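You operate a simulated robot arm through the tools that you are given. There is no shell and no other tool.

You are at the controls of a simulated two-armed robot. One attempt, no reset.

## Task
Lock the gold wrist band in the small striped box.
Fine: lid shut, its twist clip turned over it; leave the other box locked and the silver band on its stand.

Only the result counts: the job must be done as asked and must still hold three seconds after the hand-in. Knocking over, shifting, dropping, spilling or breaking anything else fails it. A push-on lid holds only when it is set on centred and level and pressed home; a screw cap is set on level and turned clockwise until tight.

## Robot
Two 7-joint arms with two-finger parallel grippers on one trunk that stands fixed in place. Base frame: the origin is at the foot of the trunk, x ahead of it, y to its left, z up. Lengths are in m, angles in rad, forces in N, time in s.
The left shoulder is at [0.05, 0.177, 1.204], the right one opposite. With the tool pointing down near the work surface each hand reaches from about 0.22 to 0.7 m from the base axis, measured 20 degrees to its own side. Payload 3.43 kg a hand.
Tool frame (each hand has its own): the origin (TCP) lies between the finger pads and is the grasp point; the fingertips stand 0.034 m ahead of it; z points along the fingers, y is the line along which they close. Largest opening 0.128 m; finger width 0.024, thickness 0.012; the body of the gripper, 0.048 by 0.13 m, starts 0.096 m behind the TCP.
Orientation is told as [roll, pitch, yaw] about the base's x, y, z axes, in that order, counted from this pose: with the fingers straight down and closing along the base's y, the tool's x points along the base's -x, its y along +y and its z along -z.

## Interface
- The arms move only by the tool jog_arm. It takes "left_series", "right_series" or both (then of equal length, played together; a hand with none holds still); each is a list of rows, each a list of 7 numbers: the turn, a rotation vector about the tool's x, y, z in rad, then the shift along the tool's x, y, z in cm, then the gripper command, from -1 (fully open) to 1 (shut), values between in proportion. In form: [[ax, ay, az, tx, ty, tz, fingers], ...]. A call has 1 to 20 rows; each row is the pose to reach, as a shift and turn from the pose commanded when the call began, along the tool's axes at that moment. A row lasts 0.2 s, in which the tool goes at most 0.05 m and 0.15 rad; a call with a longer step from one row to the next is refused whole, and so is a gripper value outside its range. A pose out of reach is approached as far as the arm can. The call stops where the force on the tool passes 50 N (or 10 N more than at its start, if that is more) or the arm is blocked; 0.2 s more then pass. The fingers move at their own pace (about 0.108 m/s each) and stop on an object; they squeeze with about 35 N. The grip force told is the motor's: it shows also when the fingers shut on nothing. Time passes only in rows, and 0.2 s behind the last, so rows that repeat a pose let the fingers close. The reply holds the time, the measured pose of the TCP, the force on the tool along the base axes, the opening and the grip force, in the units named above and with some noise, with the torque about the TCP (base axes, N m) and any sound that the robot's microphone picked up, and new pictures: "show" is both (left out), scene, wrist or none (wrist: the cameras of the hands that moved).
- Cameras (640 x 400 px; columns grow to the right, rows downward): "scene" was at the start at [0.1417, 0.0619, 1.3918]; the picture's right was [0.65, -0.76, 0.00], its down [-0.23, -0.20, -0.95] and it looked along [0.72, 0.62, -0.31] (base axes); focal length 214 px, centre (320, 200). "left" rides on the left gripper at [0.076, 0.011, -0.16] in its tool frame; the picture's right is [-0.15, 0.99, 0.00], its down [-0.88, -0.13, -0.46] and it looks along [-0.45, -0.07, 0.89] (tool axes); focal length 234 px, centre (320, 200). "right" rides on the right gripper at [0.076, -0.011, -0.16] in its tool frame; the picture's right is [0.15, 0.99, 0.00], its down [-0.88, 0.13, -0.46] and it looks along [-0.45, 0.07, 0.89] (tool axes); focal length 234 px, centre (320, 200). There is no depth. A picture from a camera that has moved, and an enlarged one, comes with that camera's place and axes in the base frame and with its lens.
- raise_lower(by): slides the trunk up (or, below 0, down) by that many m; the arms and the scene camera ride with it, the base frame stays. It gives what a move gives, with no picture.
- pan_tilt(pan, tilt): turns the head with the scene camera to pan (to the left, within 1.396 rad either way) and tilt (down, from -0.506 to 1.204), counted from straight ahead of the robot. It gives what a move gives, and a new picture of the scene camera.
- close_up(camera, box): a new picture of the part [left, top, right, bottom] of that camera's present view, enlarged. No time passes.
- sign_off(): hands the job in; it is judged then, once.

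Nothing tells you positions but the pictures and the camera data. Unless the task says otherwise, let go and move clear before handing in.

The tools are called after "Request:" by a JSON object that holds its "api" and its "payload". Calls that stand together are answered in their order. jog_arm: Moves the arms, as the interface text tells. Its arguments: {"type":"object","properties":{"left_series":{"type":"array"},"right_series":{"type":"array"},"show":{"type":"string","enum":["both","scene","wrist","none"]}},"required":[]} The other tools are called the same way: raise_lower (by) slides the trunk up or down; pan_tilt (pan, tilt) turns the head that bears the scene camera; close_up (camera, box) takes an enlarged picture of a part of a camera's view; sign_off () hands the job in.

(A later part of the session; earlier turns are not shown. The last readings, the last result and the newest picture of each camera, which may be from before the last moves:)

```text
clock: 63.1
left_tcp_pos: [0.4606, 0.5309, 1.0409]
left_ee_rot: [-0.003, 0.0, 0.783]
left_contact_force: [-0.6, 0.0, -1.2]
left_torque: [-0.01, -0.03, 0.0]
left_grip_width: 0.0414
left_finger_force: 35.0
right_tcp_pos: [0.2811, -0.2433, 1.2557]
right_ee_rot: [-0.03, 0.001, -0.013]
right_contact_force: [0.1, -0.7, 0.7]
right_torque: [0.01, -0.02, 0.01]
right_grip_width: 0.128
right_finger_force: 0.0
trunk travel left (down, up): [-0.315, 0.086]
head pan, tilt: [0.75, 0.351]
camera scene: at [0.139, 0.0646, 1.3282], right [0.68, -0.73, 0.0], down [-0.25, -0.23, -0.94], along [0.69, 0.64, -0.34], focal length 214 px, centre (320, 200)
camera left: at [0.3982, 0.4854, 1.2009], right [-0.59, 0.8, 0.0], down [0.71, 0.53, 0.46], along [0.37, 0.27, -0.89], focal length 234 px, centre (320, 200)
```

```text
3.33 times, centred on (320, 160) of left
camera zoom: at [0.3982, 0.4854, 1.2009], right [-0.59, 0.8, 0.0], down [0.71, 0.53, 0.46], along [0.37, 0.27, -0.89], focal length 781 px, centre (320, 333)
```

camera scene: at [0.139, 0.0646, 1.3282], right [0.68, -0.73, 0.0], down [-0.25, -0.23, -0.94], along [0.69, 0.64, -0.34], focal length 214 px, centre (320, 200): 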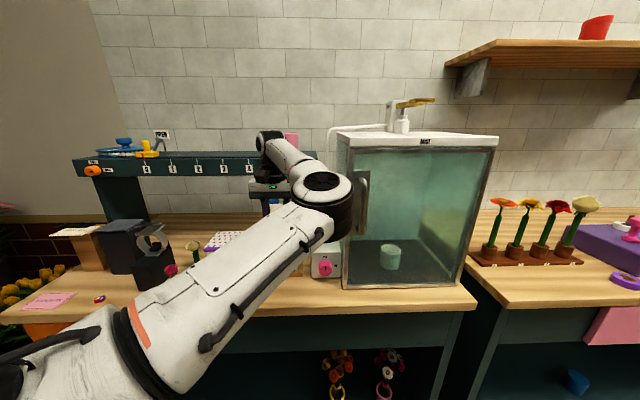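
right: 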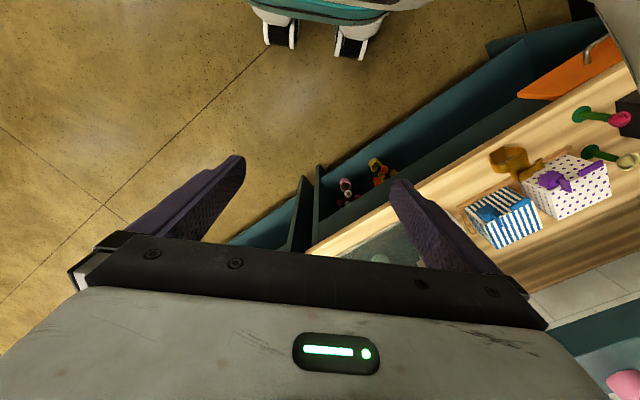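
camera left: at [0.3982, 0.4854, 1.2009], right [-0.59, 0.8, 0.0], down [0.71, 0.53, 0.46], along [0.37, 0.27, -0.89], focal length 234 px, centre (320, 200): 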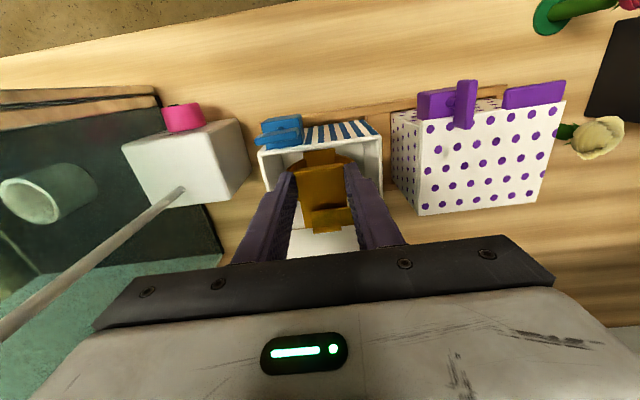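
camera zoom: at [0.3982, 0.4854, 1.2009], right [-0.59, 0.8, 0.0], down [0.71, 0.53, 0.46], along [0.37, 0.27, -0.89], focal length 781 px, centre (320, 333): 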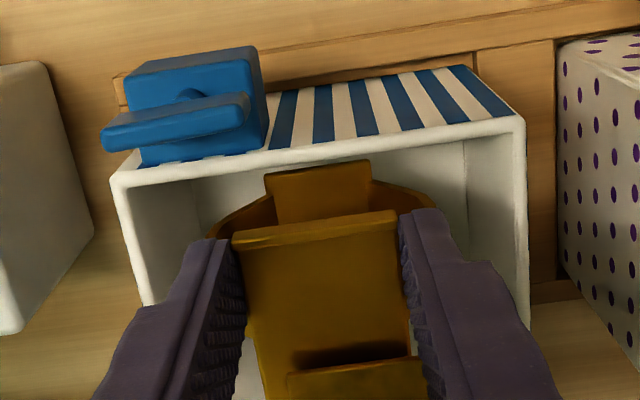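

The band is inside the walls with room all round. I'll lower in small steps until it touches the floor.

Request:
{"api": "jog_arm", "payload": {"left_series": [[0, 0, 0, 0, 0, 0.8, 0.7], [0, 0, 0, 0, 0, 1.6, 0.7], [0, 0, 0, 0, 0, 2.0, 0.7], [0, 0, 0, 0, 0, 2.3, 0.7], [0, 0, 0, 0, 0, 2.3, 0.7]], "show": "none"}}

```text
clock: 64.3
left_tcp_pos: [0.4611, 0.5299, 1.0166]
left_ee_rot: [-0.002, 0.0, 0.785]
left_contact_force: [0.3, 0.8, -0.5]
left_torque: [0.02, 0.03, 0.01]
left_grip_width: 0.0413
left_finger_force: 34.7
right_tcp_pos: [0.2819, -0.243, 1.2572]
right_ee_rot: [-0.028, 0.002, -0.014]
right_contact_force: [0.3, 0.5, -1.0]
right_torque: [-0.01, -0.01, -0.03]
right_grip_width: 0.1278
right_finger_force: 0.0
trunk travel left (down, up): [-0.315, 0.086]
head pan, tilt: [0.75, 0.351]
```

Request:
{"api": "jog_arm", "payload": {"left_series": [[0, 0, 0, 0, 0, 0.2, 0.7], [0, 0, 0, 0, 0, 0.3, 0.7], [0, 0, 0, 0, 0, 0.3, 0.7]], "show": "none"}}

```text
clock: 65.1
left_tcp_pos: [0.4621, 0.53, 1.0154]
left_ee_rot: [-0.001, -0.001, 0.785]
left_contact_force: [-0.3, -0.5, -0.6]
left_torque: [0.0, -0.01, 0.01]
left_grip_width: 0.0411
left_finger_force: 34.7
right_tcp_pos: [0.2804, -0.2435, 1.257]
right_ee_rot: [-0.029, 0.002, -0.014]
right_contact_force: [0.1, 0.0, 0.9]
right_torque: [0.03, 0.02, 0.0]
right_grip_width: 0.128
right_finger_force: 0.0
trunk travel left (down, up): [-0.315, 0.086]
head pan, tilt: [0.75, 0.351]
```

No contact yet; continuing in 3 mm steps.

Request:
{"api": "jog_arm", "payload": {"left_series": [[0, 0, 0, 0, 0, 0.2, 0.7], [0, 0, 0, 0, 0, 0.3, 0.7], [0, 0, 0, 0, 0, 0.3, 0.7]], "show": "none"}}

```text
clock: 65.9
left_tcp_pos: [0.4608, 0.5297, 1.0119]
left_ee_rot: [0.0, -0.001, 0.786]
left_contact_force: [-0.5, -0.6, -0.8]
left_torque: [-0.01, -0.03, 0.01]
left_grip_width: 0.0411
left_finger_force: 35.4
right_tcp_pos: [0.2809, -0.2448, 1.2569]
right_ee_rot: [-0.03, 0.003, -0.014]
right_contact_force: [0.1, 0.0, -0.4]
right_torque: [0.05, 0.01, 0.03]
right_grip_width: 0.128
right_finger_force: 0.0
trunk travel left (down, up): [-0.315, 0.086]
head pan, tilt: [0.75, 0.351]
```

Request:
{"api": "jog_arm", "payload": {"left_series": [[0, 0, 0, 0, 0, 0.2, 0.7], [0, 0, 0, 0, 0, 0.3, 0.7], [0, 0, 0, 0, 0, 0.3, 0.7]], "show": "none"}}

```text
clock: 66.7
left_tcp_pos: [0.461, 0.5283, 1.0103]
left_ee_rot: [-0.001, -0.001, 0.785]
left_contact_force: [0.7, -0.9, 5.3]
left_torque: [0.02, 0.04, 0.01]
left_grip_width: 0.0413
left_finger_force: 34.8
right_tcp_pos: [0.2806, -0.2449, 1.2568]
right_ee_rot: [-0.029, 0.003, -0.014]
right_contact_force: [0.4, -0.3, -0.1]
right_torque: [0.0, -0.02, -0.02]
right_grip_width: 0.1277
right_finger_force: 0.1
trunk travel left (down, up): [-0.315, 0.086]
head pan, tilt: [0.75, 0.351]
```

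Contact with the floor (5 N up). The band stands on the box floor; I'll open the fingers just enough to release it and rise straight up.

Request:
{"api": "jog_arm", "payload": {"left_series": [[0, 0, 0, 0, 0, -0.15, 0.5], [0, 0, 0, 0, 0, -0.15, 0.25], [0, 0, 0, 0, 0, -0.15, 0.12], [0, 0, 0, 0, 0, -0.15, 0.12], [0, 0, 0, 0, 0, -1.5, 0.12], [0, 0, 0, 0, 0, -4, 0.12], [0, 0, 0, 0, 0, -8, 0.12], [0, 0, 0, 0, 0, -12, 0.12], [0, 0, 0, 0, 0, -12, 0.12]], "show": "both"}}

Request:
{"api": "close_up", "payload": {"camera": "left", "box": [240, 80, 400, 200]}}

```text
clock: 68.7
left_tcp_pos: [0.4599, 0.5302, 1.1286]
left_ee_rot: [-0.001, -0.002, 0.784]
left_contact_force: [-0.4, -0.2, 0.5]
left_torque: [0.02, -0.02, -0.01]
left_grip_width: 0.0562
left_finger_force: 0.0
right_tcp_pos: [0.2811, -0.2429, 1.2553]
right_ee_rot: [-0.029, 0.002, -0.012]
right_contact_force: [0.7, -1.1, -0.1]
right_torque: [0.0, 0.0, 0.0]
right_grip_width: 0.1279
right_finger_force: 0.0
trunk travel left (down, up): [-0.315, 0.086]
head pan, tilt: [0.75, 0.351]
camera scene: at [0.1392, 0.0647, 1.3281], right [0.68, -0.73, 0.0], down [-0.25, -0.23, -0.94], along [0.69, 0.64, -0.34], focal length 214 px, centre (320, 200)
camera left: at [0.3976, 0.4863, 1.2873], right [-0.6, 0.8, 0.0], down [0.71, 0.53, 0.46], along [0.37, 0.27, -0.89], focal length 234 px, centre (320, 200)
```

scene: 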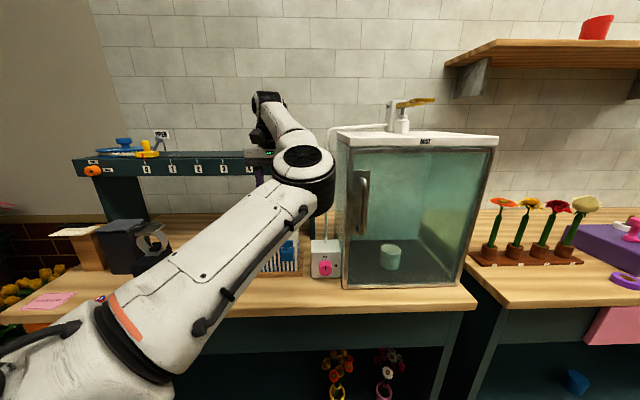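
left: 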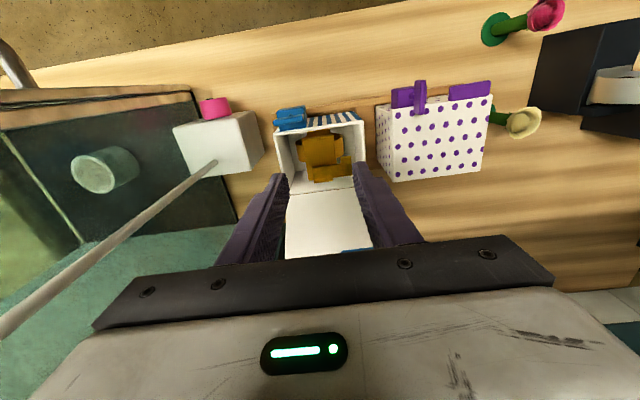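

```text
3.33 times, centred on (320, 140) of left
camera zoom: at [0.3976, 0.4863, 1.2873], right [-0.6, 0.8, 0.0], down [0.71, 0.53, 0.46], along [0.37, 0.27, -0.89], focal length 781 px, centre (320, 400)
```

zoom: 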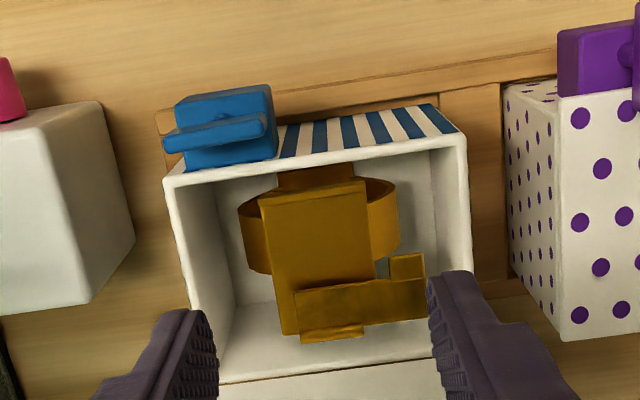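

The band stands inside the box. Next I'll close the lid under control: turn the hand a quarter turn so its fingers can straddle the lid's free edge (one behind, one in front).

Request:
{"api": "jog_arm", "payload": {"left_series": [[0, 0, 0, 0.3, 0.5, -2, 0], [0, 0, 0, 0.8, 1.2, -5, -0.2], [0, 0, 0, 1.5, 2.0, -7, -0.25], [0, 0, 0.13, 1.5, 2.8, -7, -0.25], [0, 0, 0.26, 1.5, 2.8, -7, -0.25], [0, 0, 0.4, 1.5, 2.8, -7, -0.25], [0, 0, 0.54, 1.5, 2.8, -7, -0.25], [0, 0, 0.68, 1.5, 2.8, -7, -0.25], [0, 0, 0.82, 1.5, 2.8, -7, -0.25], [0, 0, 0.96, 1.5, 2.8, -7, -0.25], [0, 0, 1.1, 1.5, 2.8, -7, -0.25], [0, 0, 1.24, 1.5, 2.8, -7, -0.25], [0, 0, 1.38, 1.5, 2.8, -7, -0.25], [0, 0, 1.5, 1.5, 2.8, -7, -0.25], [0, 0, 1.57, 1.5, 2.8, -7, -0.25], [0, 0, 1.57, 1.5, 2.8, -7, -0.25]], "show": "both"}}

Request:
{"api": "close_up", "payload": {"camera": "left", "box": [240, 60, 480, 220]}}

```text
clock: 72.1
left_tcp_pos: [0.4306, 0.5402, 1.1992]
left_ee_rot: [-0.001, -0.001, -0.788]
left_contact_force: [-0.1, 0.0, -0.2]
left_torque: [0.03, 0.01, 0.05]
left_grip_width: 0.0801
left_finger_force: 0.0
right_tcp_pos: [0.2805, -0.244, 1.2578]
right_ee_rot: [-0.031, 0.002, -0.014]
right_contact_force: [-0.6, 0.3, -0.5]
right_torque: [0.0, 0.04, 0.01]
right_grip_width: 0.1284
right_finger_force: 0.0
trunk travel left (down, up): [-0.315, 0.086]
head pan, tilt: [0.75, 0.351]
camera scene: at [0.139, 0.0646, 1.3282], right [0.68, -0.73, 0.0], down [-0.25, -0.23, -0.94], along [0.69, 0.64, -0.34], focal length 214 px, centre (320, 200)
camera left: at [0.3845, 0.6016, 1.3575], right [0.8, 0.6, 0.0], down [0.53, -0.71, 0.46], along [0.27, -0.37, -0.89], focal length 234 px, centre (320, 200)
```

scene: 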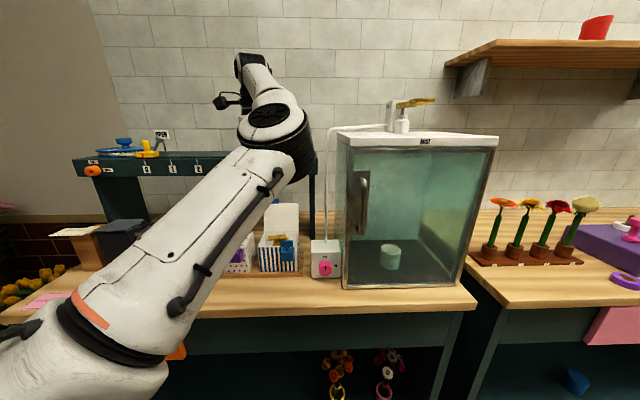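
left: 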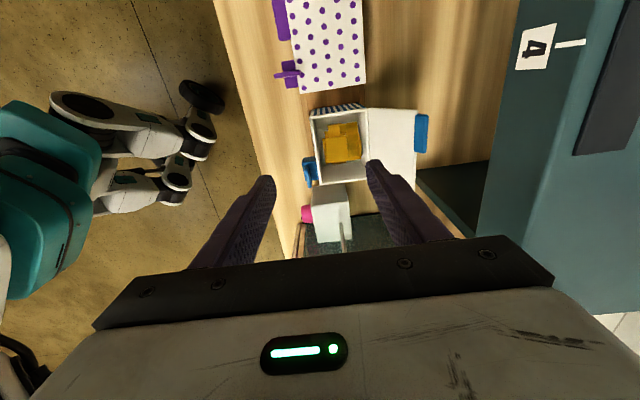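

```text
2.50 times, centred on (360, 140) of left
camera zoom: at [0.3845, 0.6016, 1.3575], right [0.8, 0.6, 0.0], down [0.53, -0.71, 0.46], along [0.27, -0.37, -0.89], focal length 585 px, centre (220, 350)
```

zoom: 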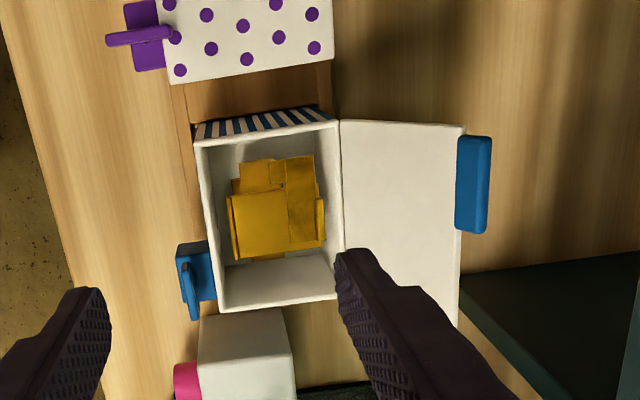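

I see the band standing neatly in the box, and that the shelf behind is close (front edge about u≈0.175). I'll pitch the hand forward 29° with the fingers in the vertical plane, hovering short of the lid edge.

Request:
{"api": "jog_arm", "payload": {"left_series": [[-0.1, 0, 0, 0, 0.8, 0.2, 0.0], [-0.2, 0, 0, 0, 1.6, 0.4, 0.219], [-0.3, 0, 0, 0.1, 2.5, 0.6, 0.219], [-0.4, 0, 0, 0.15, 3.4, 0.9, 0.219], [-0.5, 0, 0, 0.15, 4.3, 1.1, 0.219], [-0.5, 0, 0, 0.15, 5.2, 1.3, 0.219], [-0.5, 0, 0, 0.15, 5.2, 1.3, 0.219]], "show": "both"}}

Request:
{"api": "close_up", "payload": {"camera": "left", "box": [240, 80, 440, 240]}}

Request:
{"api": "close_up", "payload": {"camera": "scene", "box": [210, 120, 350, 280]}}

```text
clock: 73.7
left_tcp_pos: [0.4666, 0.5783, 1.1866]
left_ee_rot: [0.5, -0.001, -0.784]
left_contact_force: [-1.0, 0.5, 0.4]
left_torque: [-0.01, -0.02, 0.02]
left_grip_width: 0.0499
left_finger_force: 0.0
right_tcp_pos: [0.2805, -0.2436, 1.257]
right_ee_rot: [-0.029, 0.002, -0.014]
right_contact_force: [-0.1, 0.7, 0.8]
right_torque: [-0.01, 0.03, 0.01]
right_grip_width: 0.128
right_finger_force: 0.1
trunk travel left (down, up): [-0.315, 0.086]
head pan, tilt: [0.75, 0.351]
camera scene: at [0.139, 0.0644, 1.3282], right [0.68, -0.73, 0.0], down [-0.25, -0.23, -0.94], along [0.69, 0.64, -0.34], focal length 214 px, centre (320, 200)
camera left: at [0.365, 0.5846, 1.3306], right [0.72, 0.51, 0.48], down [0.39, -0.86, 0.34], along [0.58, -0.06, -0.81], focal length 234 px, centre (320, 200)
```

scene: 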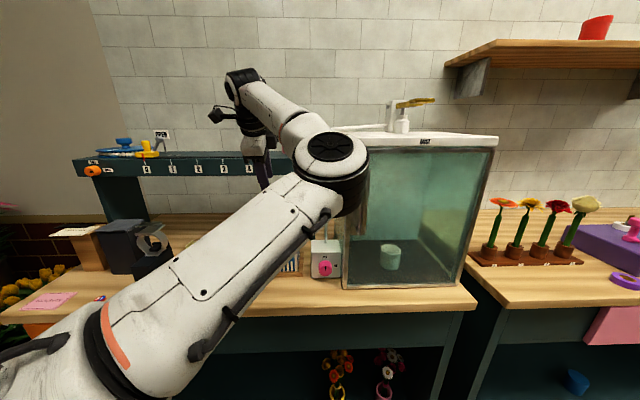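
left: 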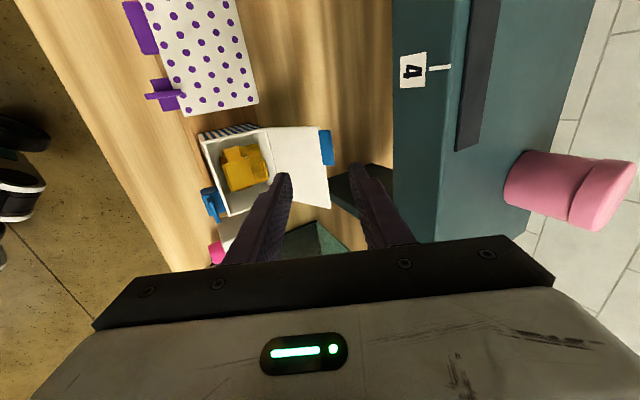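

```text
2.50 times, centred on (340, 160) of left
camera zoom: at [0.365, 0.5846, 1.3306], right [0.72, 0.51, 0.48], down [0.39, -0.86, 0.34], along [0.58, -0.06, -0.81], focal length 585 px, centre (270, 300)
```

zoom: 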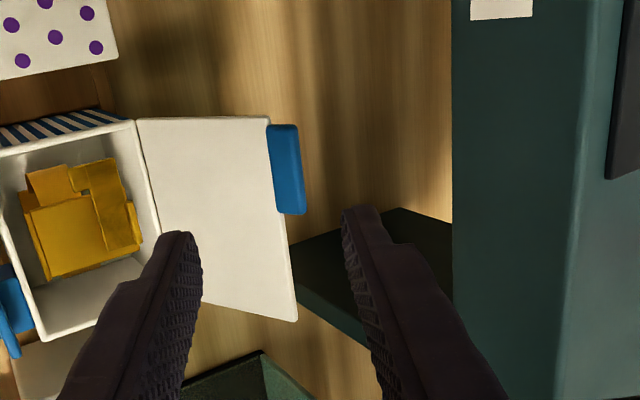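

```text
2.50 times, centred on (280, 200) of scene
camera zoom: at [0.139, 0.0644, 1.3282], right [0.68, -0.73, 0.0], down [-0.25, -0.23, -0.94], along [0.69, 0.64, -0.34], focal length 536 px, centre (420, 200)
```

zoom: 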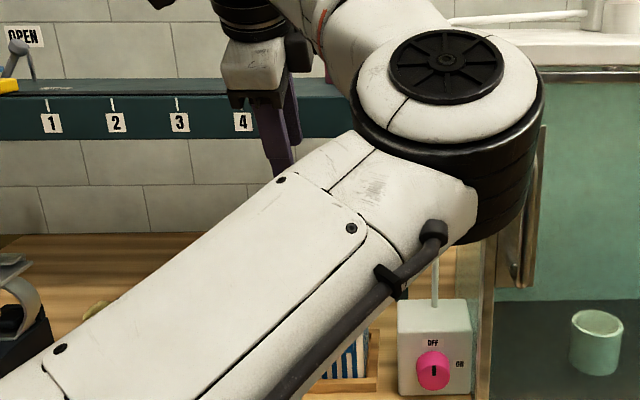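

The shelf's front edge stays about 2 cm clear of the hand on this path. I'll slide the open fingers along their own direction, halfway first, so they pass either side of the lid's free edge.

Request:
{"api": "jog_arm", "payload": {"left_series": [[0, 0, 0, 0, 0.1, 2, 0.0625], [0, 0, 0, 0, 0.2, 4, 0.0625], [0, 0, 0, 0, 0.33, 6, 0.0625], [0, 0, 0, 0, 0.33, 6, 0.0625]], "show": "wrist"}}

Request:
{"api": "close_up", "payload": {"camera": "left", "box": [240, 80, 440, 240]}}

```text
clock: 74.7
left_tcp_pos: [0.489, 0.5989, 1.1349]
left_ee_rot: [0.501, -0.001, -0.786]
left_contact_force: [0.5, -0.2, -0.8]
left_torque: [0.03, 0.02, 0.02]
left_grip_width: 0.06
left_finger_force: 0.1
right_tcp_pos: [0.2811, -0.2454, 1.2571]
right_ee_rot: [-0.028, 0.002, -0.013]
right_contact_force: [-0.3, -0.1, -0.3]
right_torque: [-0.01, 0.05, 0.02]
right_grip_width: 0.128
right_finger_force: 0.0
trunk travel left (down, up): [-0.315, 0.086]
head pan, tilt: [0.75, 0.351]
camera left: at [0.3876, 0.6065, 1.2798], right [0.72, 0.51, 0.48], down [0.39, -0.86, 0.34], along [0.58, -0.06, -0.81], focal length 234 px, centre (320, 200)
```

left: 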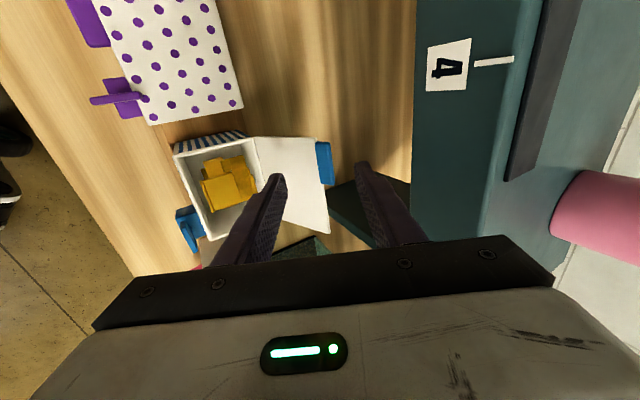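

```text
2.50 times, centred on (340, 160) of left
camera zoom: at [0.3876, 0.6065, 1.2798], right [0.72, 0.51, 0.48], down [0.39, -0.86, 0.34], along [0.58, -0.06, -0.81], focal length 585 px, centre (270, 300)
```

zoom: 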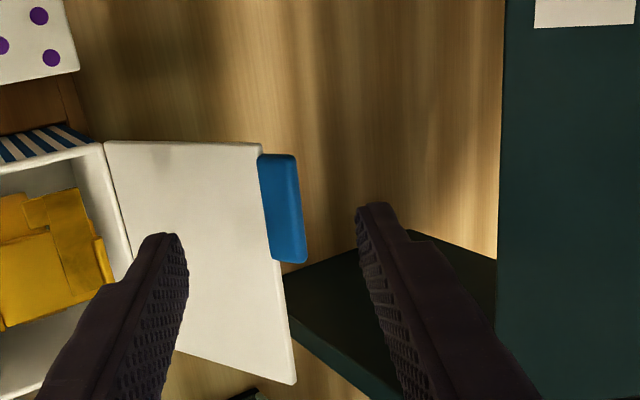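

The lower finger is in front of the lid and the upper one passes behind the tab, as planned. I'll slide in the remaining 3.5 cm.

Request:
{"api": "jog_arm", "payload": {"left_series": [[0, 0, 0, 0, 0.05, 1.2, 0.0625], [0, 0, 0, 0, 0.1, 2.4, 0.0625], [0, 0, 0, 0, 0.14, 3.5, 0.0625], [0, 0, 0, 0, 0.14, 3.5, 0.0625]], "show": "wrist"}}

Request:
{"api": "close_up", "payload": {"camera": "left", "box": [240, 80, 440, 240]}}

```text
clock: 75.7
left_tcp_pos: [0.5038, 0.6119, 1.1058]
left_ee_rot: [0.501, -0.003, -0.785]
left_contact_force: [-0.6, -0.7, -0.4]
left_torque: [0.01, -0.01, -0.03]
left_grip_width: 0.0599
left_finger_force: 0.0
right_tcp_pos: [0.2809, -0.2427, 1.257]
right_ee_rot: [-0.029, 0.001, -0.014]
right_contact_force: [0.6, 0.6, -0.1]
right_torque: [-0.02, 0.01, 0.01]
right_grip_width: 0.1281
right_finger_force: 0.0
trunk travel left (down, up): [-0.315, 0.086]
head pan, tilt: [0.75, 0.351]
camera left: at [0.4016, 0.6196, 1.2496], right [0.72, 0.51, 0.47], down [0.39, -0.86, 0.34], along [0.58, -0.06, -0.81], focal length 234 px, centre (320, 200)
```

left: 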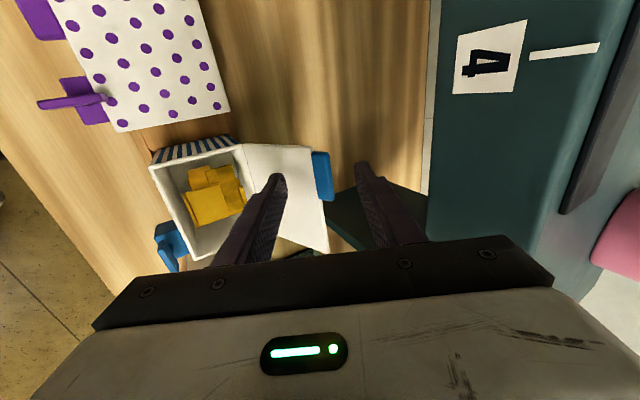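

```text
2.50 times, centred on (340, 160) of left
camera zoom: at [0.4016, 0.6196, 1.2496], right [0.72, 0.51, 0.47], down [0.39, -0.86, 0.34], along [0.58, -0.06, -0.81], focal length 585 px, centre (270, 300)
```

zoom: 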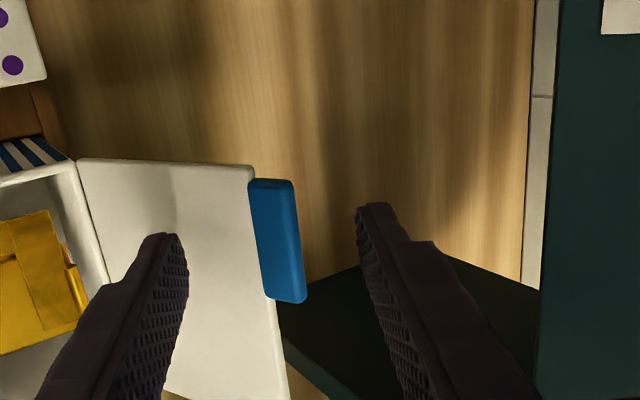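

The lid's edge and tab now lie between the two fingers. I'll draw the hand back toward the robot so the upper finger pulls the lid to near upright.

Request:
{"api": "jog_arm", "payload": {"left_series": [[0, 0, 0, 0, -0.8, -0.37, 0.0625], [0, 0, 0, 0, -1.6, -0.73, 0.0625], [0, 0, 0, 0, -2.3, -1.05, 0.0625], [0, 0, 0, 0, -3.0, -1.37, 0.0625], [0, 0, 0, 0, -3.79, -1.73, 0.0625], [0, 0, 0, 0, -3.79, -1.73, 0.0625]], "show": "wrist"}}

Request:
{"api": "close_up", "payload": {"camera": "left", "box": [240, 80, 440, 240]}}

```text
clock: 77.1
left_tcp_pos: [0.4727, 0.5837, 1.1014]
left_ee_rot: [0.499, -0.001, -0.784]
left_contact_force: [-0.9, 0.3, 1.0]
left_torque: [-0.01, -0.04, 0.01]
left_grip_width: 0.06
left_finger_force: 0.2
right_tcp_pos: [0.2812, -0.2438, 1.257]
right_ee_rot: [-0.03, 0.001, -0.014]
right_contact_force: [-0.3, 0.2, 0.7]
right_torque: [-0.02, 0.03, -0.04]
right_grip_width: 0.1281
right_finger_force: 0.1
trunk travel left (down, up): [-0.315, 0.086]
head pan, tilt: [0.75, 0.351]
camera left: at [0.3711, 0.5905, 1.2462], right [0.72, 0.51, 0.47], down [0.39, -0.86, 0.34], along [0.58, -0.06, -0.81], focal length 234 px, centre (320, 200)
```

left: 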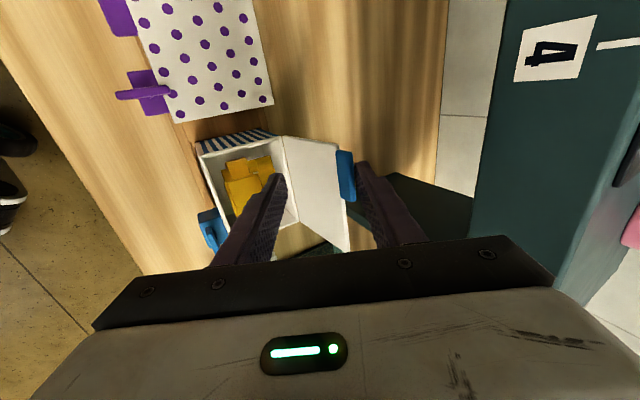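

```text
2.50 times, centred on (340, 160) of left
camera zoom: at [0.3711, 0.5905, 1.2462], right [0.72, 0.51, 0.47], down [0.39, -0.86, 0.34], along [0.58, -0.06, -0.81], focal length 585 px, centre (270, 300)
```

zoom: 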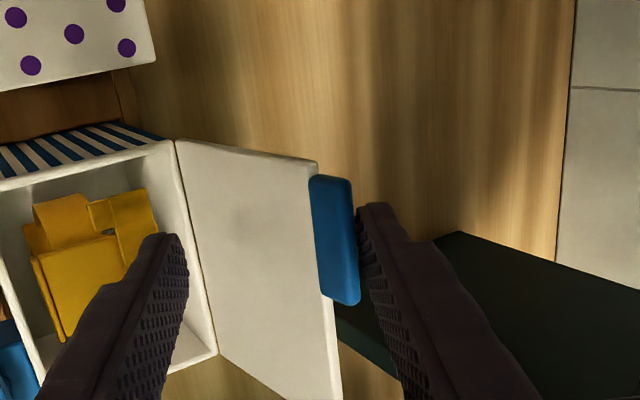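

The upper finger now holds the tab and the lid is near upright. I'll narrow the gap around the lid edge and carry it just past upright.

Request:
{"api": "jog_arm", "payload": {"left_series": [[0, 0, 0, 0, 0.7, 0, 0.26], [0, 0, 0, 0, 1.25, 0, 0.453], [0, 0, 0, 0, 1.25, 0, 0.453], [0, 0, 0, 0, 0.5, -0.5, 0.453], [0, 0, 0, 0, -0.27, -1.01, 0.453], [0, 0, 0, 0, -1.1, -1.4, 0.453], [0, 0, 0, 0, -1.94, -1.74, 0.453], [0, 0, 0, 0, -1.94, -1.74, 0.453]], "show": "wrist"}}

Request:
{"api": "close_up", "payload": {"camera": "left", "box": [240, 80, 440, 240]}}

```text
clock: 78.9
left_tcp_pos: [0.4555, 0.5658, 1.1086]
left_ee_rot: [0.501, -0.003, -0.786]
left_contact_force: [1.0, 0.2, -0.5]
left_torque: [0.0, -0.02, 0.0]
left_grip_width: 0.0348
left_finger_force: 0.1
right_tcp_pos: [0.281, -0.2429, 1.2565]
right_ee_rot: [-0.029, 0.002, -0.013]
right_contact_force: [0.0, -0.4, -0.3]
right_torque: [-0.02, 0.03, -0.03]
right_grip_width: 0.1281
right_finger_force: 0.1
trunk travel left (down, up): [-0.315, 0.086]
head pan, tilt: [0.75, 0.351]
camera left: at [0.3533, 0.5725, 1.2527], right [0.72, 0.51, 0.47], down [0.39, -0.86, 0.34], along [0.58, -0.06, -0.81], focal length 234 px, centre (320, 200)
```

left: 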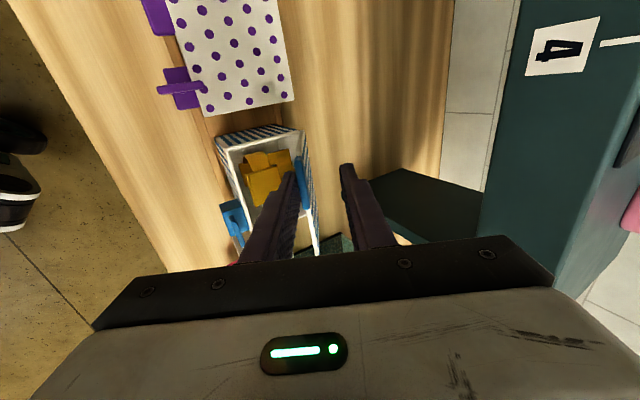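

```text
2.50 times, centred on (340, 160) of left
camera zoom: at [0.3533, 0.5725, 1.2527], right [0.72, 0.51, 0.47], down [0.39, -0.86, 0.34], along [0.58, -0.06, -0.81], focal length 585 px, centre (270, 300)
```

zoom: 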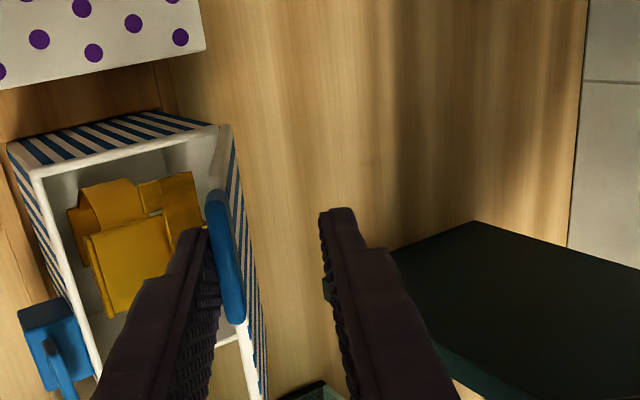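

The lid has tipped forward and rests on the lower finger as intended. I'll lower it along its arc.

Request:
{"api": "jog_arm", "payload": {"left_series": [[0, 0, 0, 0, -0.94, -0.58, 0.453], [0, 0, 0, 0, -1.9, -0.5, 0.453], [0, 0, 0, 0, -2.8, -0.35, 0.453], [0, 0, 0, 0, -3.64, -0.16, 0.453], [0, 0, 0, 0, -4.5, 0.2, 0.453], [0, 0, 0, 0, -5.4, 0.6, 0.453], [0, 0, 0, 0, -6.15, 0.95, 0.453], [0, 0, 0, 0, -6.15, 0.95, 0.453]], "show": "both"}}

Request:
{"api": "close_up", "payload": {"camera": "left", "box": [200, 80, 400, 240]}}

```text
clock: 80.7
left_tcp_pos: [0.4188, 0.53, 1.0683]
left_ee_rot: [0.502, -0.001, -0.785]
left_contact_force: [0.0, 0.3, -0.6]
left_torque: [-0.02, 0.01, 0.0]
left_grip_width: 0.0351
left_finger_force: 0.3
right_tcp_pos: [0.2809, -0.2437, 1.2565]
right_ee_rot: [-0.03, 0.003, -0.012]
right_contact_force: [-0.2, -0.1, 0.3]
right_torque: [-0.05, -0.03, -0.04]
right_grip_width: 0.128
right_finger_force: 0.1
trunk travel left (down, up): [-0.315, 0.086]
head pan, tilt: [0.75, 0.351]
camera scene: at [0.139, 0.0646, 1.3282], right [0.68, -0.73, 0.0], down [-0.25, -0.23, -0.94], along [0.69, 0.64, -0.34], focal length 214 px, centre (320, 200)
camera left: at [0.3173, 0.5369, 1.2137], right [0.72, 0.51, 0.47], down [0.39, -0.86, 0.34], along [0.58, -0.06, -0.81], focal length 234 px, centre (320, 200)
```

scene: 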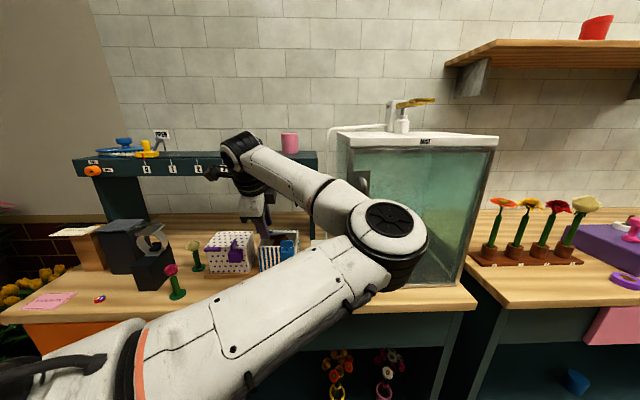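
left: 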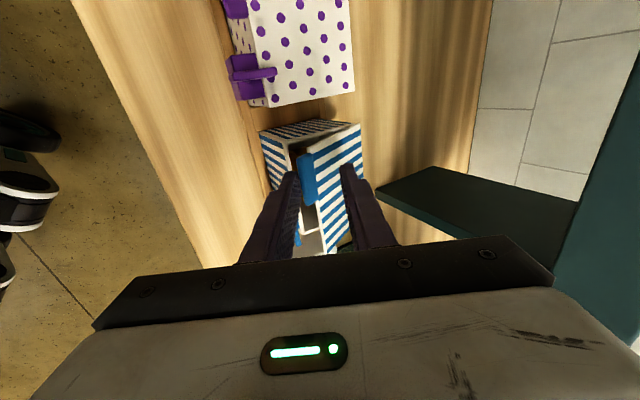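

```text
2.50 times, centred on (300, 160) of left
camera zoom: at [0.3173, 0.5369, 1.2137], right [0.72, 0.51, 0.47], down [0.39, -0.86, 0.34], along [0.58, -0.06, -0.81], focal length 585 px, centre (370, 300)
```

zoom: 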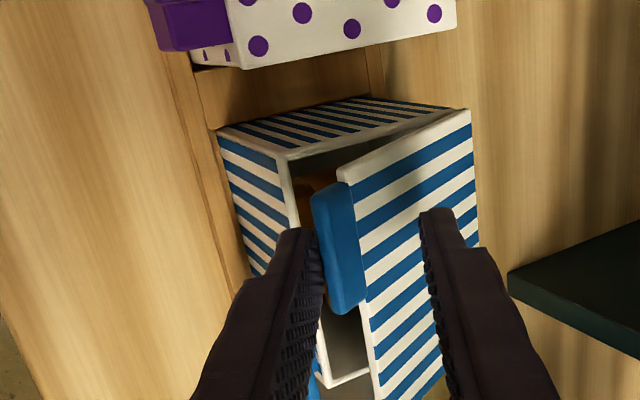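

The lid is at roughly 35° and under control. Continuing down.

Request:
{"api": "jog_arm", "payload": {"left_series": [[0, 0, 0, 0, -0.75, 0.54, 0.453], [0, 0, 0, 0, -1.48, 1.08, 0.453], [0, 0, 0, 0, -2.0, 1.6, 0.453], [0, 0, 0, 0, -2.5, 2.13, 0.453], [0, 0, 0, 0, -2.5, 2.13, 0.453]], "show": "both"}}

Request:
{"api": "close_up", "payload": {"camera": "left", "box": [200, 80, 400, 240]}}

Request:
{"api": "close_up", "payload": {"camera": "scene", "box": [200, 190, 340, 290]}}

```text
clock: 81.9
left_tcp_pos: [0.4119, 0.5213, 1.0392]
left_ee_rot: [0.503, -0.001, -0.784]
left_contact_force: [-0.4, 0.4, -0.4]
left_torque: [0.0, 0.01, 0.03]
left_grip_width: 0.0353
left_finger_force: 0.4
right_tcp_pos: [0.2816, -0.2447, 1.2571]
right_ee_rot: [-0.03, 0.001, -0.014]
right_contact_force: [0.0, 0.2, -0.3]
right_torque: [0.02, 0.0, 0.0]
right_grip_width: 0.1279
right_finger_force: 0.0
trunk travel left (down, up): [-0.315, 0.086]
head pan, tilt: [0.75, 0.351]
camera scene: at [0.139, 0.0646, 1.3282], right [0.68, -0.73, 0.0], down [-0.25, -0.23, -0.94], along [0.69, 0.64, -0.34], focal length 214 px, centre (320, 200)
camera left: at [0.3097, 0.5286, 1.1837], right [0.72, 0.51, 0.47], down [0.39, -0.86, 0.34], along [0.58, -0.06, -0.81], focal length 234 px, centre (320, 200)
```

scene: 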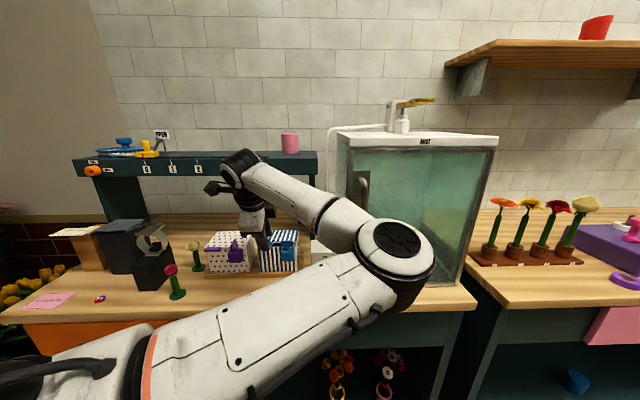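
left: 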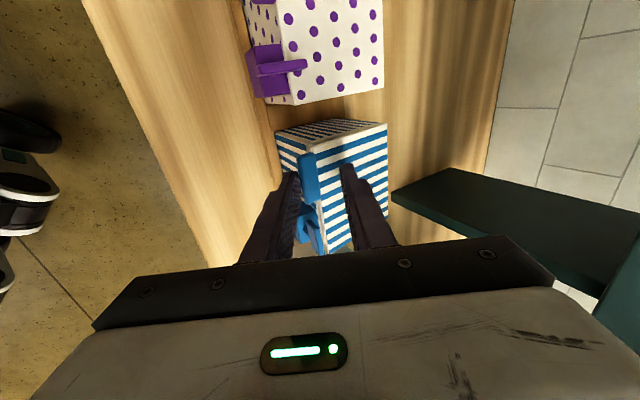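

```text
2.50 times, centred on (300, 160) of left
camera zoom: at [0.3097, 0.5286, 1.1837], right [0.72, 0.51, 0.47], down [0.39, -0.86, 0.34], along [0.58, -0.06, -0.81], focal length 585 px, centre (370, 300)
```

zoom: 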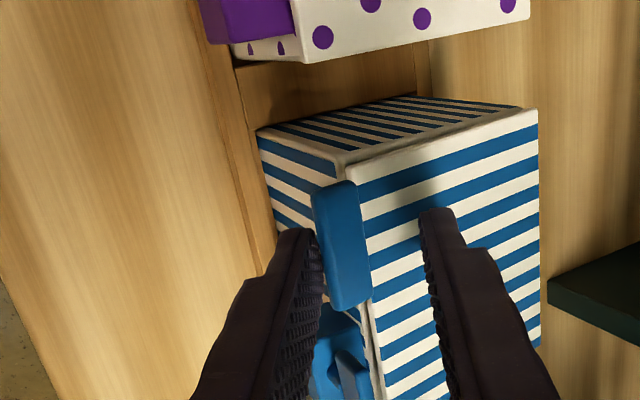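

```text
4.00 times, centred on (270, 240) of scene
camera zoom: at [0.139, 0.0646, 1.3282], right [0.68, -0.73, 0.0], down [-0.25, -0.23, -0.94], along [0.69, 0.64, -0.34], focal length 858 px, centre (520, 40)
```

zoom: 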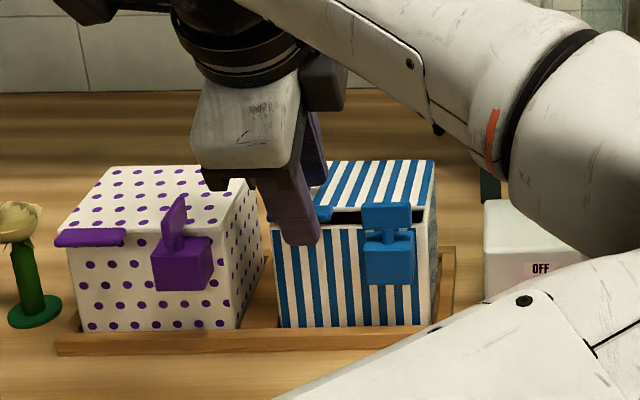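

The lid is nearly shut (about 10°), resting on the lower finger. I'll open the fingers and draw back so the lid drops the last bit.

Request:
{"api": "jog_arm", "payload": {"left_series": [[0, 0, 0, 0, -0.3, -0.15, 0.3], [0, 0, 0, 0, -0.8, -0.4, 0.1], [0, 0, 0, 0, -1.6, -0.85, 0.0], [0, 0, 0, 0, -2.6, -1.45, 0.0], [0, 0, 0, 0, -3.5, -2.5, 0.0], [0, 0, 0, 0, -3.5, -5, 0.0], [0, 0, 0, 0, -3.5, -7, 0.0], [0, 0, 0, 0, -3.5, -7, 0.0]], "show": "both"}}

Request:
{"api": "close_up", "payload": {"camera": "left", "box": [200, 60, 460, 240]}}

Request:
{"api": "close_up", "payload": {"camera": "scene", "box": [210, 200, 320, 290]}}

```text
clock: 83.7
left_tcp_pos: [0.3599, 0.4826, 1.0846]
left_ee_rot: [0.5, -0.001, -0.764]
left_contact_force: [-0.4, -0.7, 0.3]
left_torque: [0.02, 0.03, 0.01]
left_grip_width: 0.0641
left_finger_force: 0.1
right_tcp_pos: [0.2825, -0.2439, 1.2566]
right_ee_rot: [-0.029, 0.002, -0.014]
right_contact_force: [-0.3, -0.5, -0.2]
right_torque: [0.03, -0.03, 0.0]
right_grip_width: 0.128
right_finger_force: 0.0
trunk travel left (down, up): [-0.315, 0.086]
head pan, tilt: [0.75, 0.351]
camera scene: at [0.139, 0.0646, 1.3282], right [0.68, -0.73, 0.0], down [-0.25, -0.23, -0.94], along [0.69, 0.64, -0.34], focal length 214 px, centre (320, 200)
camera left: at [0.2579, 0.4882, 1.228], right [0.71, 0.53, 0.47], down [0.41, -0.85, 0.34], along [0.58, -0.05, -0.81], focal length 234 px, centre (320, 200)
```

scene: 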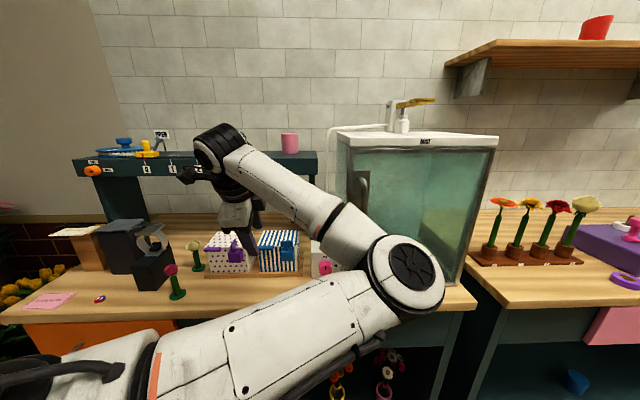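
left: 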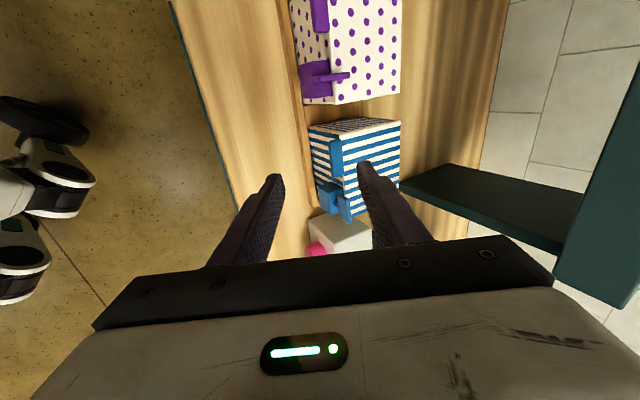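

```text
2.22 times, centred on (330, 150) of left
camera zoom: at [0.2579, 0.4882, 1.228], right [0.71, 0.53, 0.47], down [0.41, -0.85, 0.34], along [0.58, -0.05, -0.81], focal length 520 px, centre (298, 311)
```

zoom: 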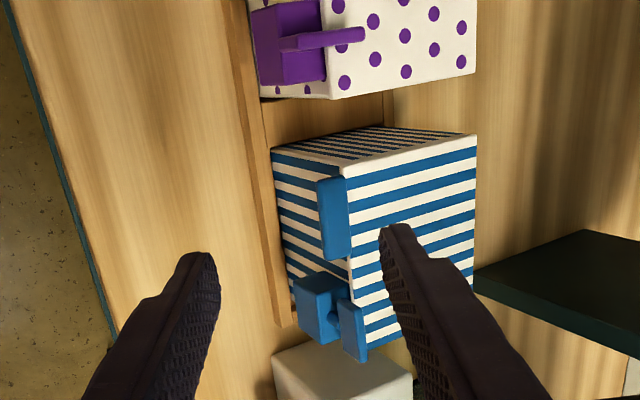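

```text
4.44 times, centred on (265, 245) of scene
camera zoom: at [0.139, 0.0646, 1.3282], right [0.68, -0.73, 0.0], down [-0.25, -0.23, -0.94], along [0.69, 0.64, -0.34], focal length 953 px, centre (564, 0)
```

zoom: 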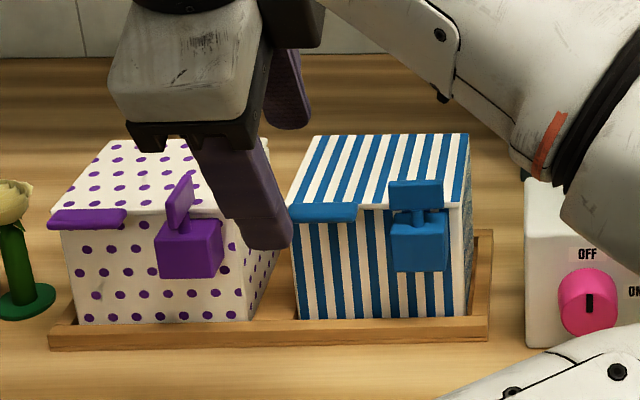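

The lid has dropped shut. I'll zoom in to see whether it sits fully flush.

Request:
{"api": "close_up", "payload": {"camera": "scene", "box": [255, 225, 305, 265]}}

Request:
{"api": "close_up", "payload": {"camera": "left", "box": [300, 110, 410, 220]}}

Request:
{"api": "close_up", "payload": {"camera": "scene", "box": [205, 225, 260, 275]}}

```text
10.00 times, centred on (280, 245) of scene
camera zoom: at [0.139, 0.0646, 1.3282], right [0.68, -0.73, 0.0], down [-0.25, -0.23, -0.94], along [0.69, 0.64, -0.34], focal length 2145 px, centre (720, -250)
```

zoom: 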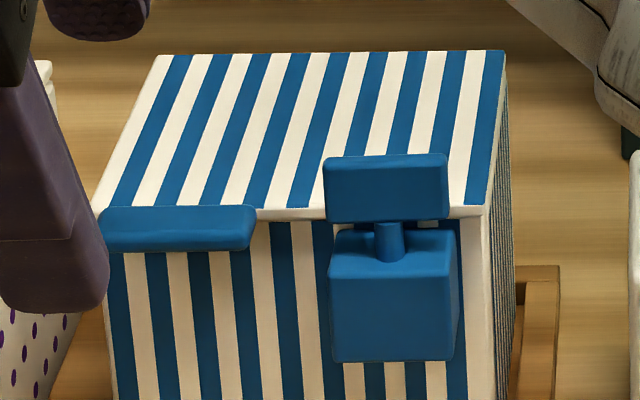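

```text
3.64 times, centred on (355, 165) of left
camera zoom: at [0.2579, 0.4882, 1.228], right [0.71, 0.53, 0.47], down [0.41, -0.85, 0.34], along [0.58, -0.05, -0.81], focal length 852 px, centre (193, 327)
```

zoom: 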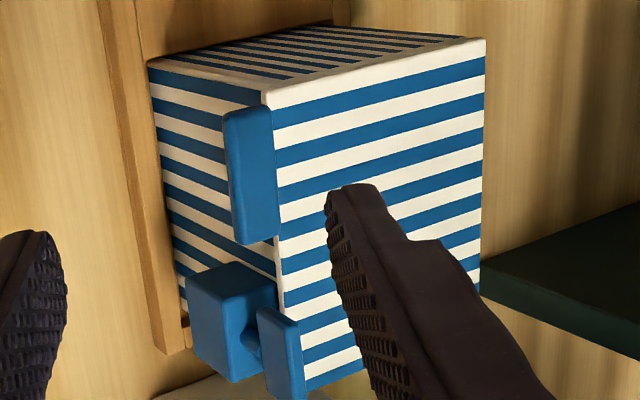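

```text
8.00 times, centred on (232, 250) of scene
camera zoom: at [0.139, 0.0646, 1.3282], right [0.68, -0.73, 0.0], down [-0.25, -0.23, -0.94], along [0.69, 0.64, -0.34], focal length 1716 px, centre (1020, -200)
```

zoom: 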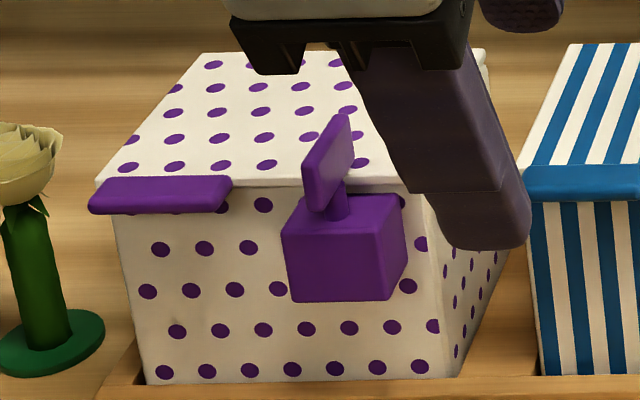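

The lid sits flush on the box. Now I'll level the hand and bring it over the clip to turn the blade back over the lid.

Request:
{"api": "jog_arm", "payload": {"left_series": [[0.1, 0, 0, 0, 0.6, -1.0, 0.2], [0.2, 0, 0, 0, 1.2, -2.2, 0.4], [0.3, 0, 0, 0, 1.8, -3.3, 0.45], [0.4, 0, 0, 0, 2.2, -4.2, 0.45], [0.5, 0, 0, 0, 2.4, -4.4, 0.45], [0.5, 0, 0, 0, 2.4, -4.4, 0.45]], "show": "none"}}

```text
clock: 85.1
left_tcp_pos: [0.365, 0.4764, 1.1331]
left_ee_rot: [-0.001, -0.003, -0.787]
left_contact_force: [0.3, -0.8, 0.4]
left_torque: [0.04, 0.02, 0.01]
left_grip_width: 0.0352
left_finger_force: 0.1
right_tcp_pos: [0.2814, -0.244, 1.2575]
right_ee_rot: [-0.029, 0.001, -0.015]
right_contact_force: [-0.5, 0.6, -0.3]
right_torque: [0.0, -0.03, 0.01]
right_grip_width: 0.1281
right_finger_force: 0.1
trunk travel left (down, up): [-0.315, 0.086]
head pan, tilt: [0.75, 0.351]
```

Request:
{"api": "jog_arm", "payload": {"left_series": [[0, 0, 0, -1.5, 1.6, 0.5, 0.45], [0, 0, 0, -3.0, 3.2, 1.0, 0.45], [0, 0, 0, -4.5, 4.8, 2.0, 0.45], [0, 0, 0, -6.04, 6.45, 3.0, 0.45], [0, 0, 0, -6.04, 6.45, 4.0, 0.45], [0, 0, 0, -6.04, 6.45, 4.0, 0.45]], "show": "both"}}

Request:
{"api": "close_up", "payload": {"camera": "left", "box": [260, 100, 380, 200]}}

```text
clock: 86.5
left_tcp_pos: [0.4529, 0.4785, 1.0934]
left_ee_rot: [0.001, -0.002, -0.785]
left_contact_force: [0.7, -0.4, -0.2]
left_torque: [0.02, 0.01, 0.01]
left_grip_width: 0.0352
left_finger_force: 0.1
right_tcp_pos: [0.2806, -0.2431, 1.2568]
right_ee_rot: [-0.028, 0.0, -0.014]
right_contact_force: [0.4, 0.3, -0.9]
right_torque: [-0.02, 0.03, 0.0]
right_grip_width: 0.1278
right_finger_force: 0.1
trunk travel left (down, up): [-0.315, 0.086]
head pan, tilt: [0.75, 0.351]
camera scene: at [0.139, 0.0646, 1.3282], right [0.68, -0.73, 0.0], down [-0.25, -0.23, -0.94], along [0.69, 0.64, -0.34], focal length 214 px, centre (320, 200)
camera left: at [0.4073, 0.541, 1.2516], right [0.8, 0.6, 0.0], down [0.53, -0.71, 0.46], along [0.27, -0.37, -0.89], focal length 234 px, centre (320, 200)
```

scene: 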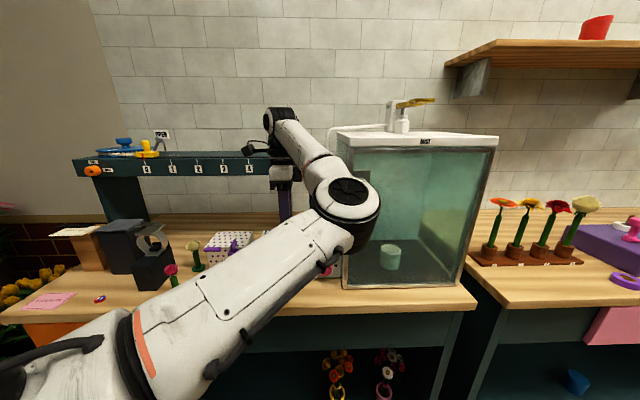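
left: 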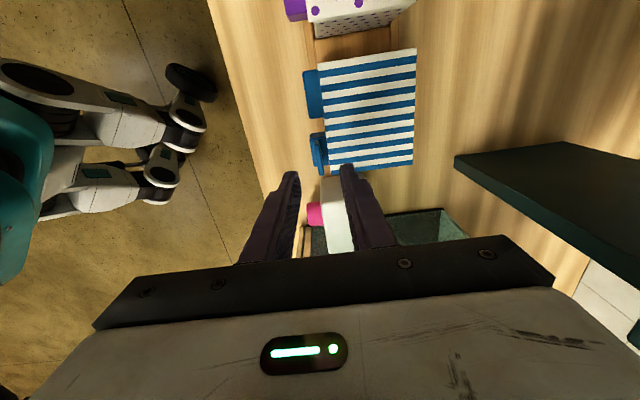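

```text
4.00 times, centred on (320, 150) of left
camera zoom: at [0.4073, 0.541, 1.2516], right [0.8, 0.6, 0.0], down [0.53, -0.71, 0.46], along [0.27, -0.37, -0.89], focal length 937 px, centre (320, 400)
```

zoom: 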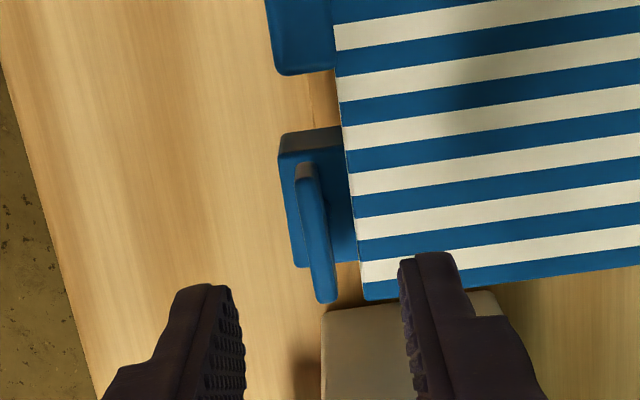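

The blade lies right along the gap between the fingers, about 3 mm to the left. I'll shift, narrow the fingers and lower around it, watching force.

Request:
{"api": "jog_arm", "payload": {"left_series": [[0, 0, 0, 0.3, 0, 0, 0.6], [0, 0, 0, 0.3, 0, 2, 0.6], [0, 0, 0, 0.3, 0, 4, 0.6], [0, 0, 0, 0.3, 0, 5.0, 0.6], [0, 0, 0, 0.3, 0, 5.45, 0.6], [0, 0, 0, 0.3, 0, 5.45, 0.6]], "show": "wrist"}}

Request:
{"api": "close_up", "payload": {"camera": "left", "box": [272, 130, 368, 210]}}

```text
clock: 87.9
left_tcp_pos: [0.4501, 0.481, 1.0396]
left_ee_rot: [0.0, -0.001, -0.786]
left_contact_force: [-0.4, -0.6, -0.3]
left_torque: [0.0, -0.03, 0.01]
left_grip_width: 0.0252
left_finger_force: 0.1
right_tcp_pos: [0.2811, -0.244, 1.2582]
right_ee_rot: [-0.03, 0.003, -0.014]
right_contact_force: [0.7, 0.1, -0.3]
right_torque: [-0.05, 0.01, 0.03]
right_grip_width: 0.128
right_finger_force: 0.0
trunk travel left (down, up): [-0.315, 0.086]
head pan, tilt: [0.75, 0.351]
camera left: at [0.4051, 0.5431, 1.1981], right [0.8, 0.6, 0.0], down [0.53, -0.71, 0.46], along [0.27, -0.37, -0.89], focal length 234 px, centre (320, 200)
```

left: 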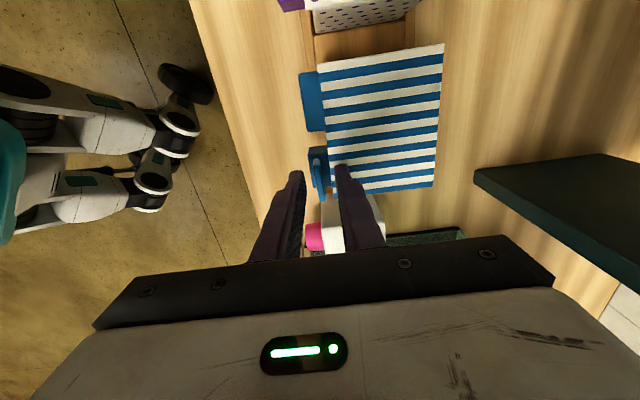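

```text
5.00 times, centred on (320, 170) of left
camera zoom: at [0.4051, 0.5431, 1.1981], right [0.8, 0.6, 0.0], down [0.53, -0.71, 0.46], along [0.27, -0.37, -0.89], focal length 1171 px, centre (320, 350)
```

zoom: 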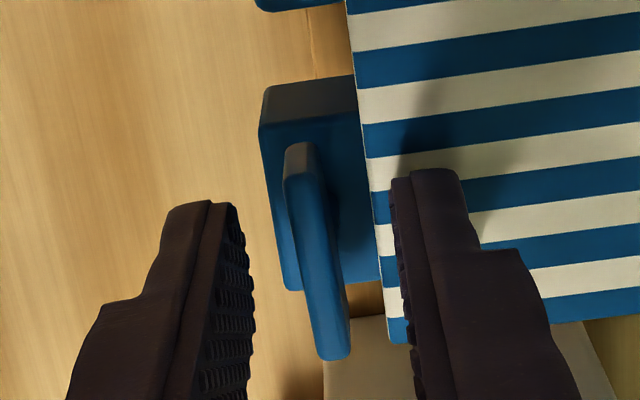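

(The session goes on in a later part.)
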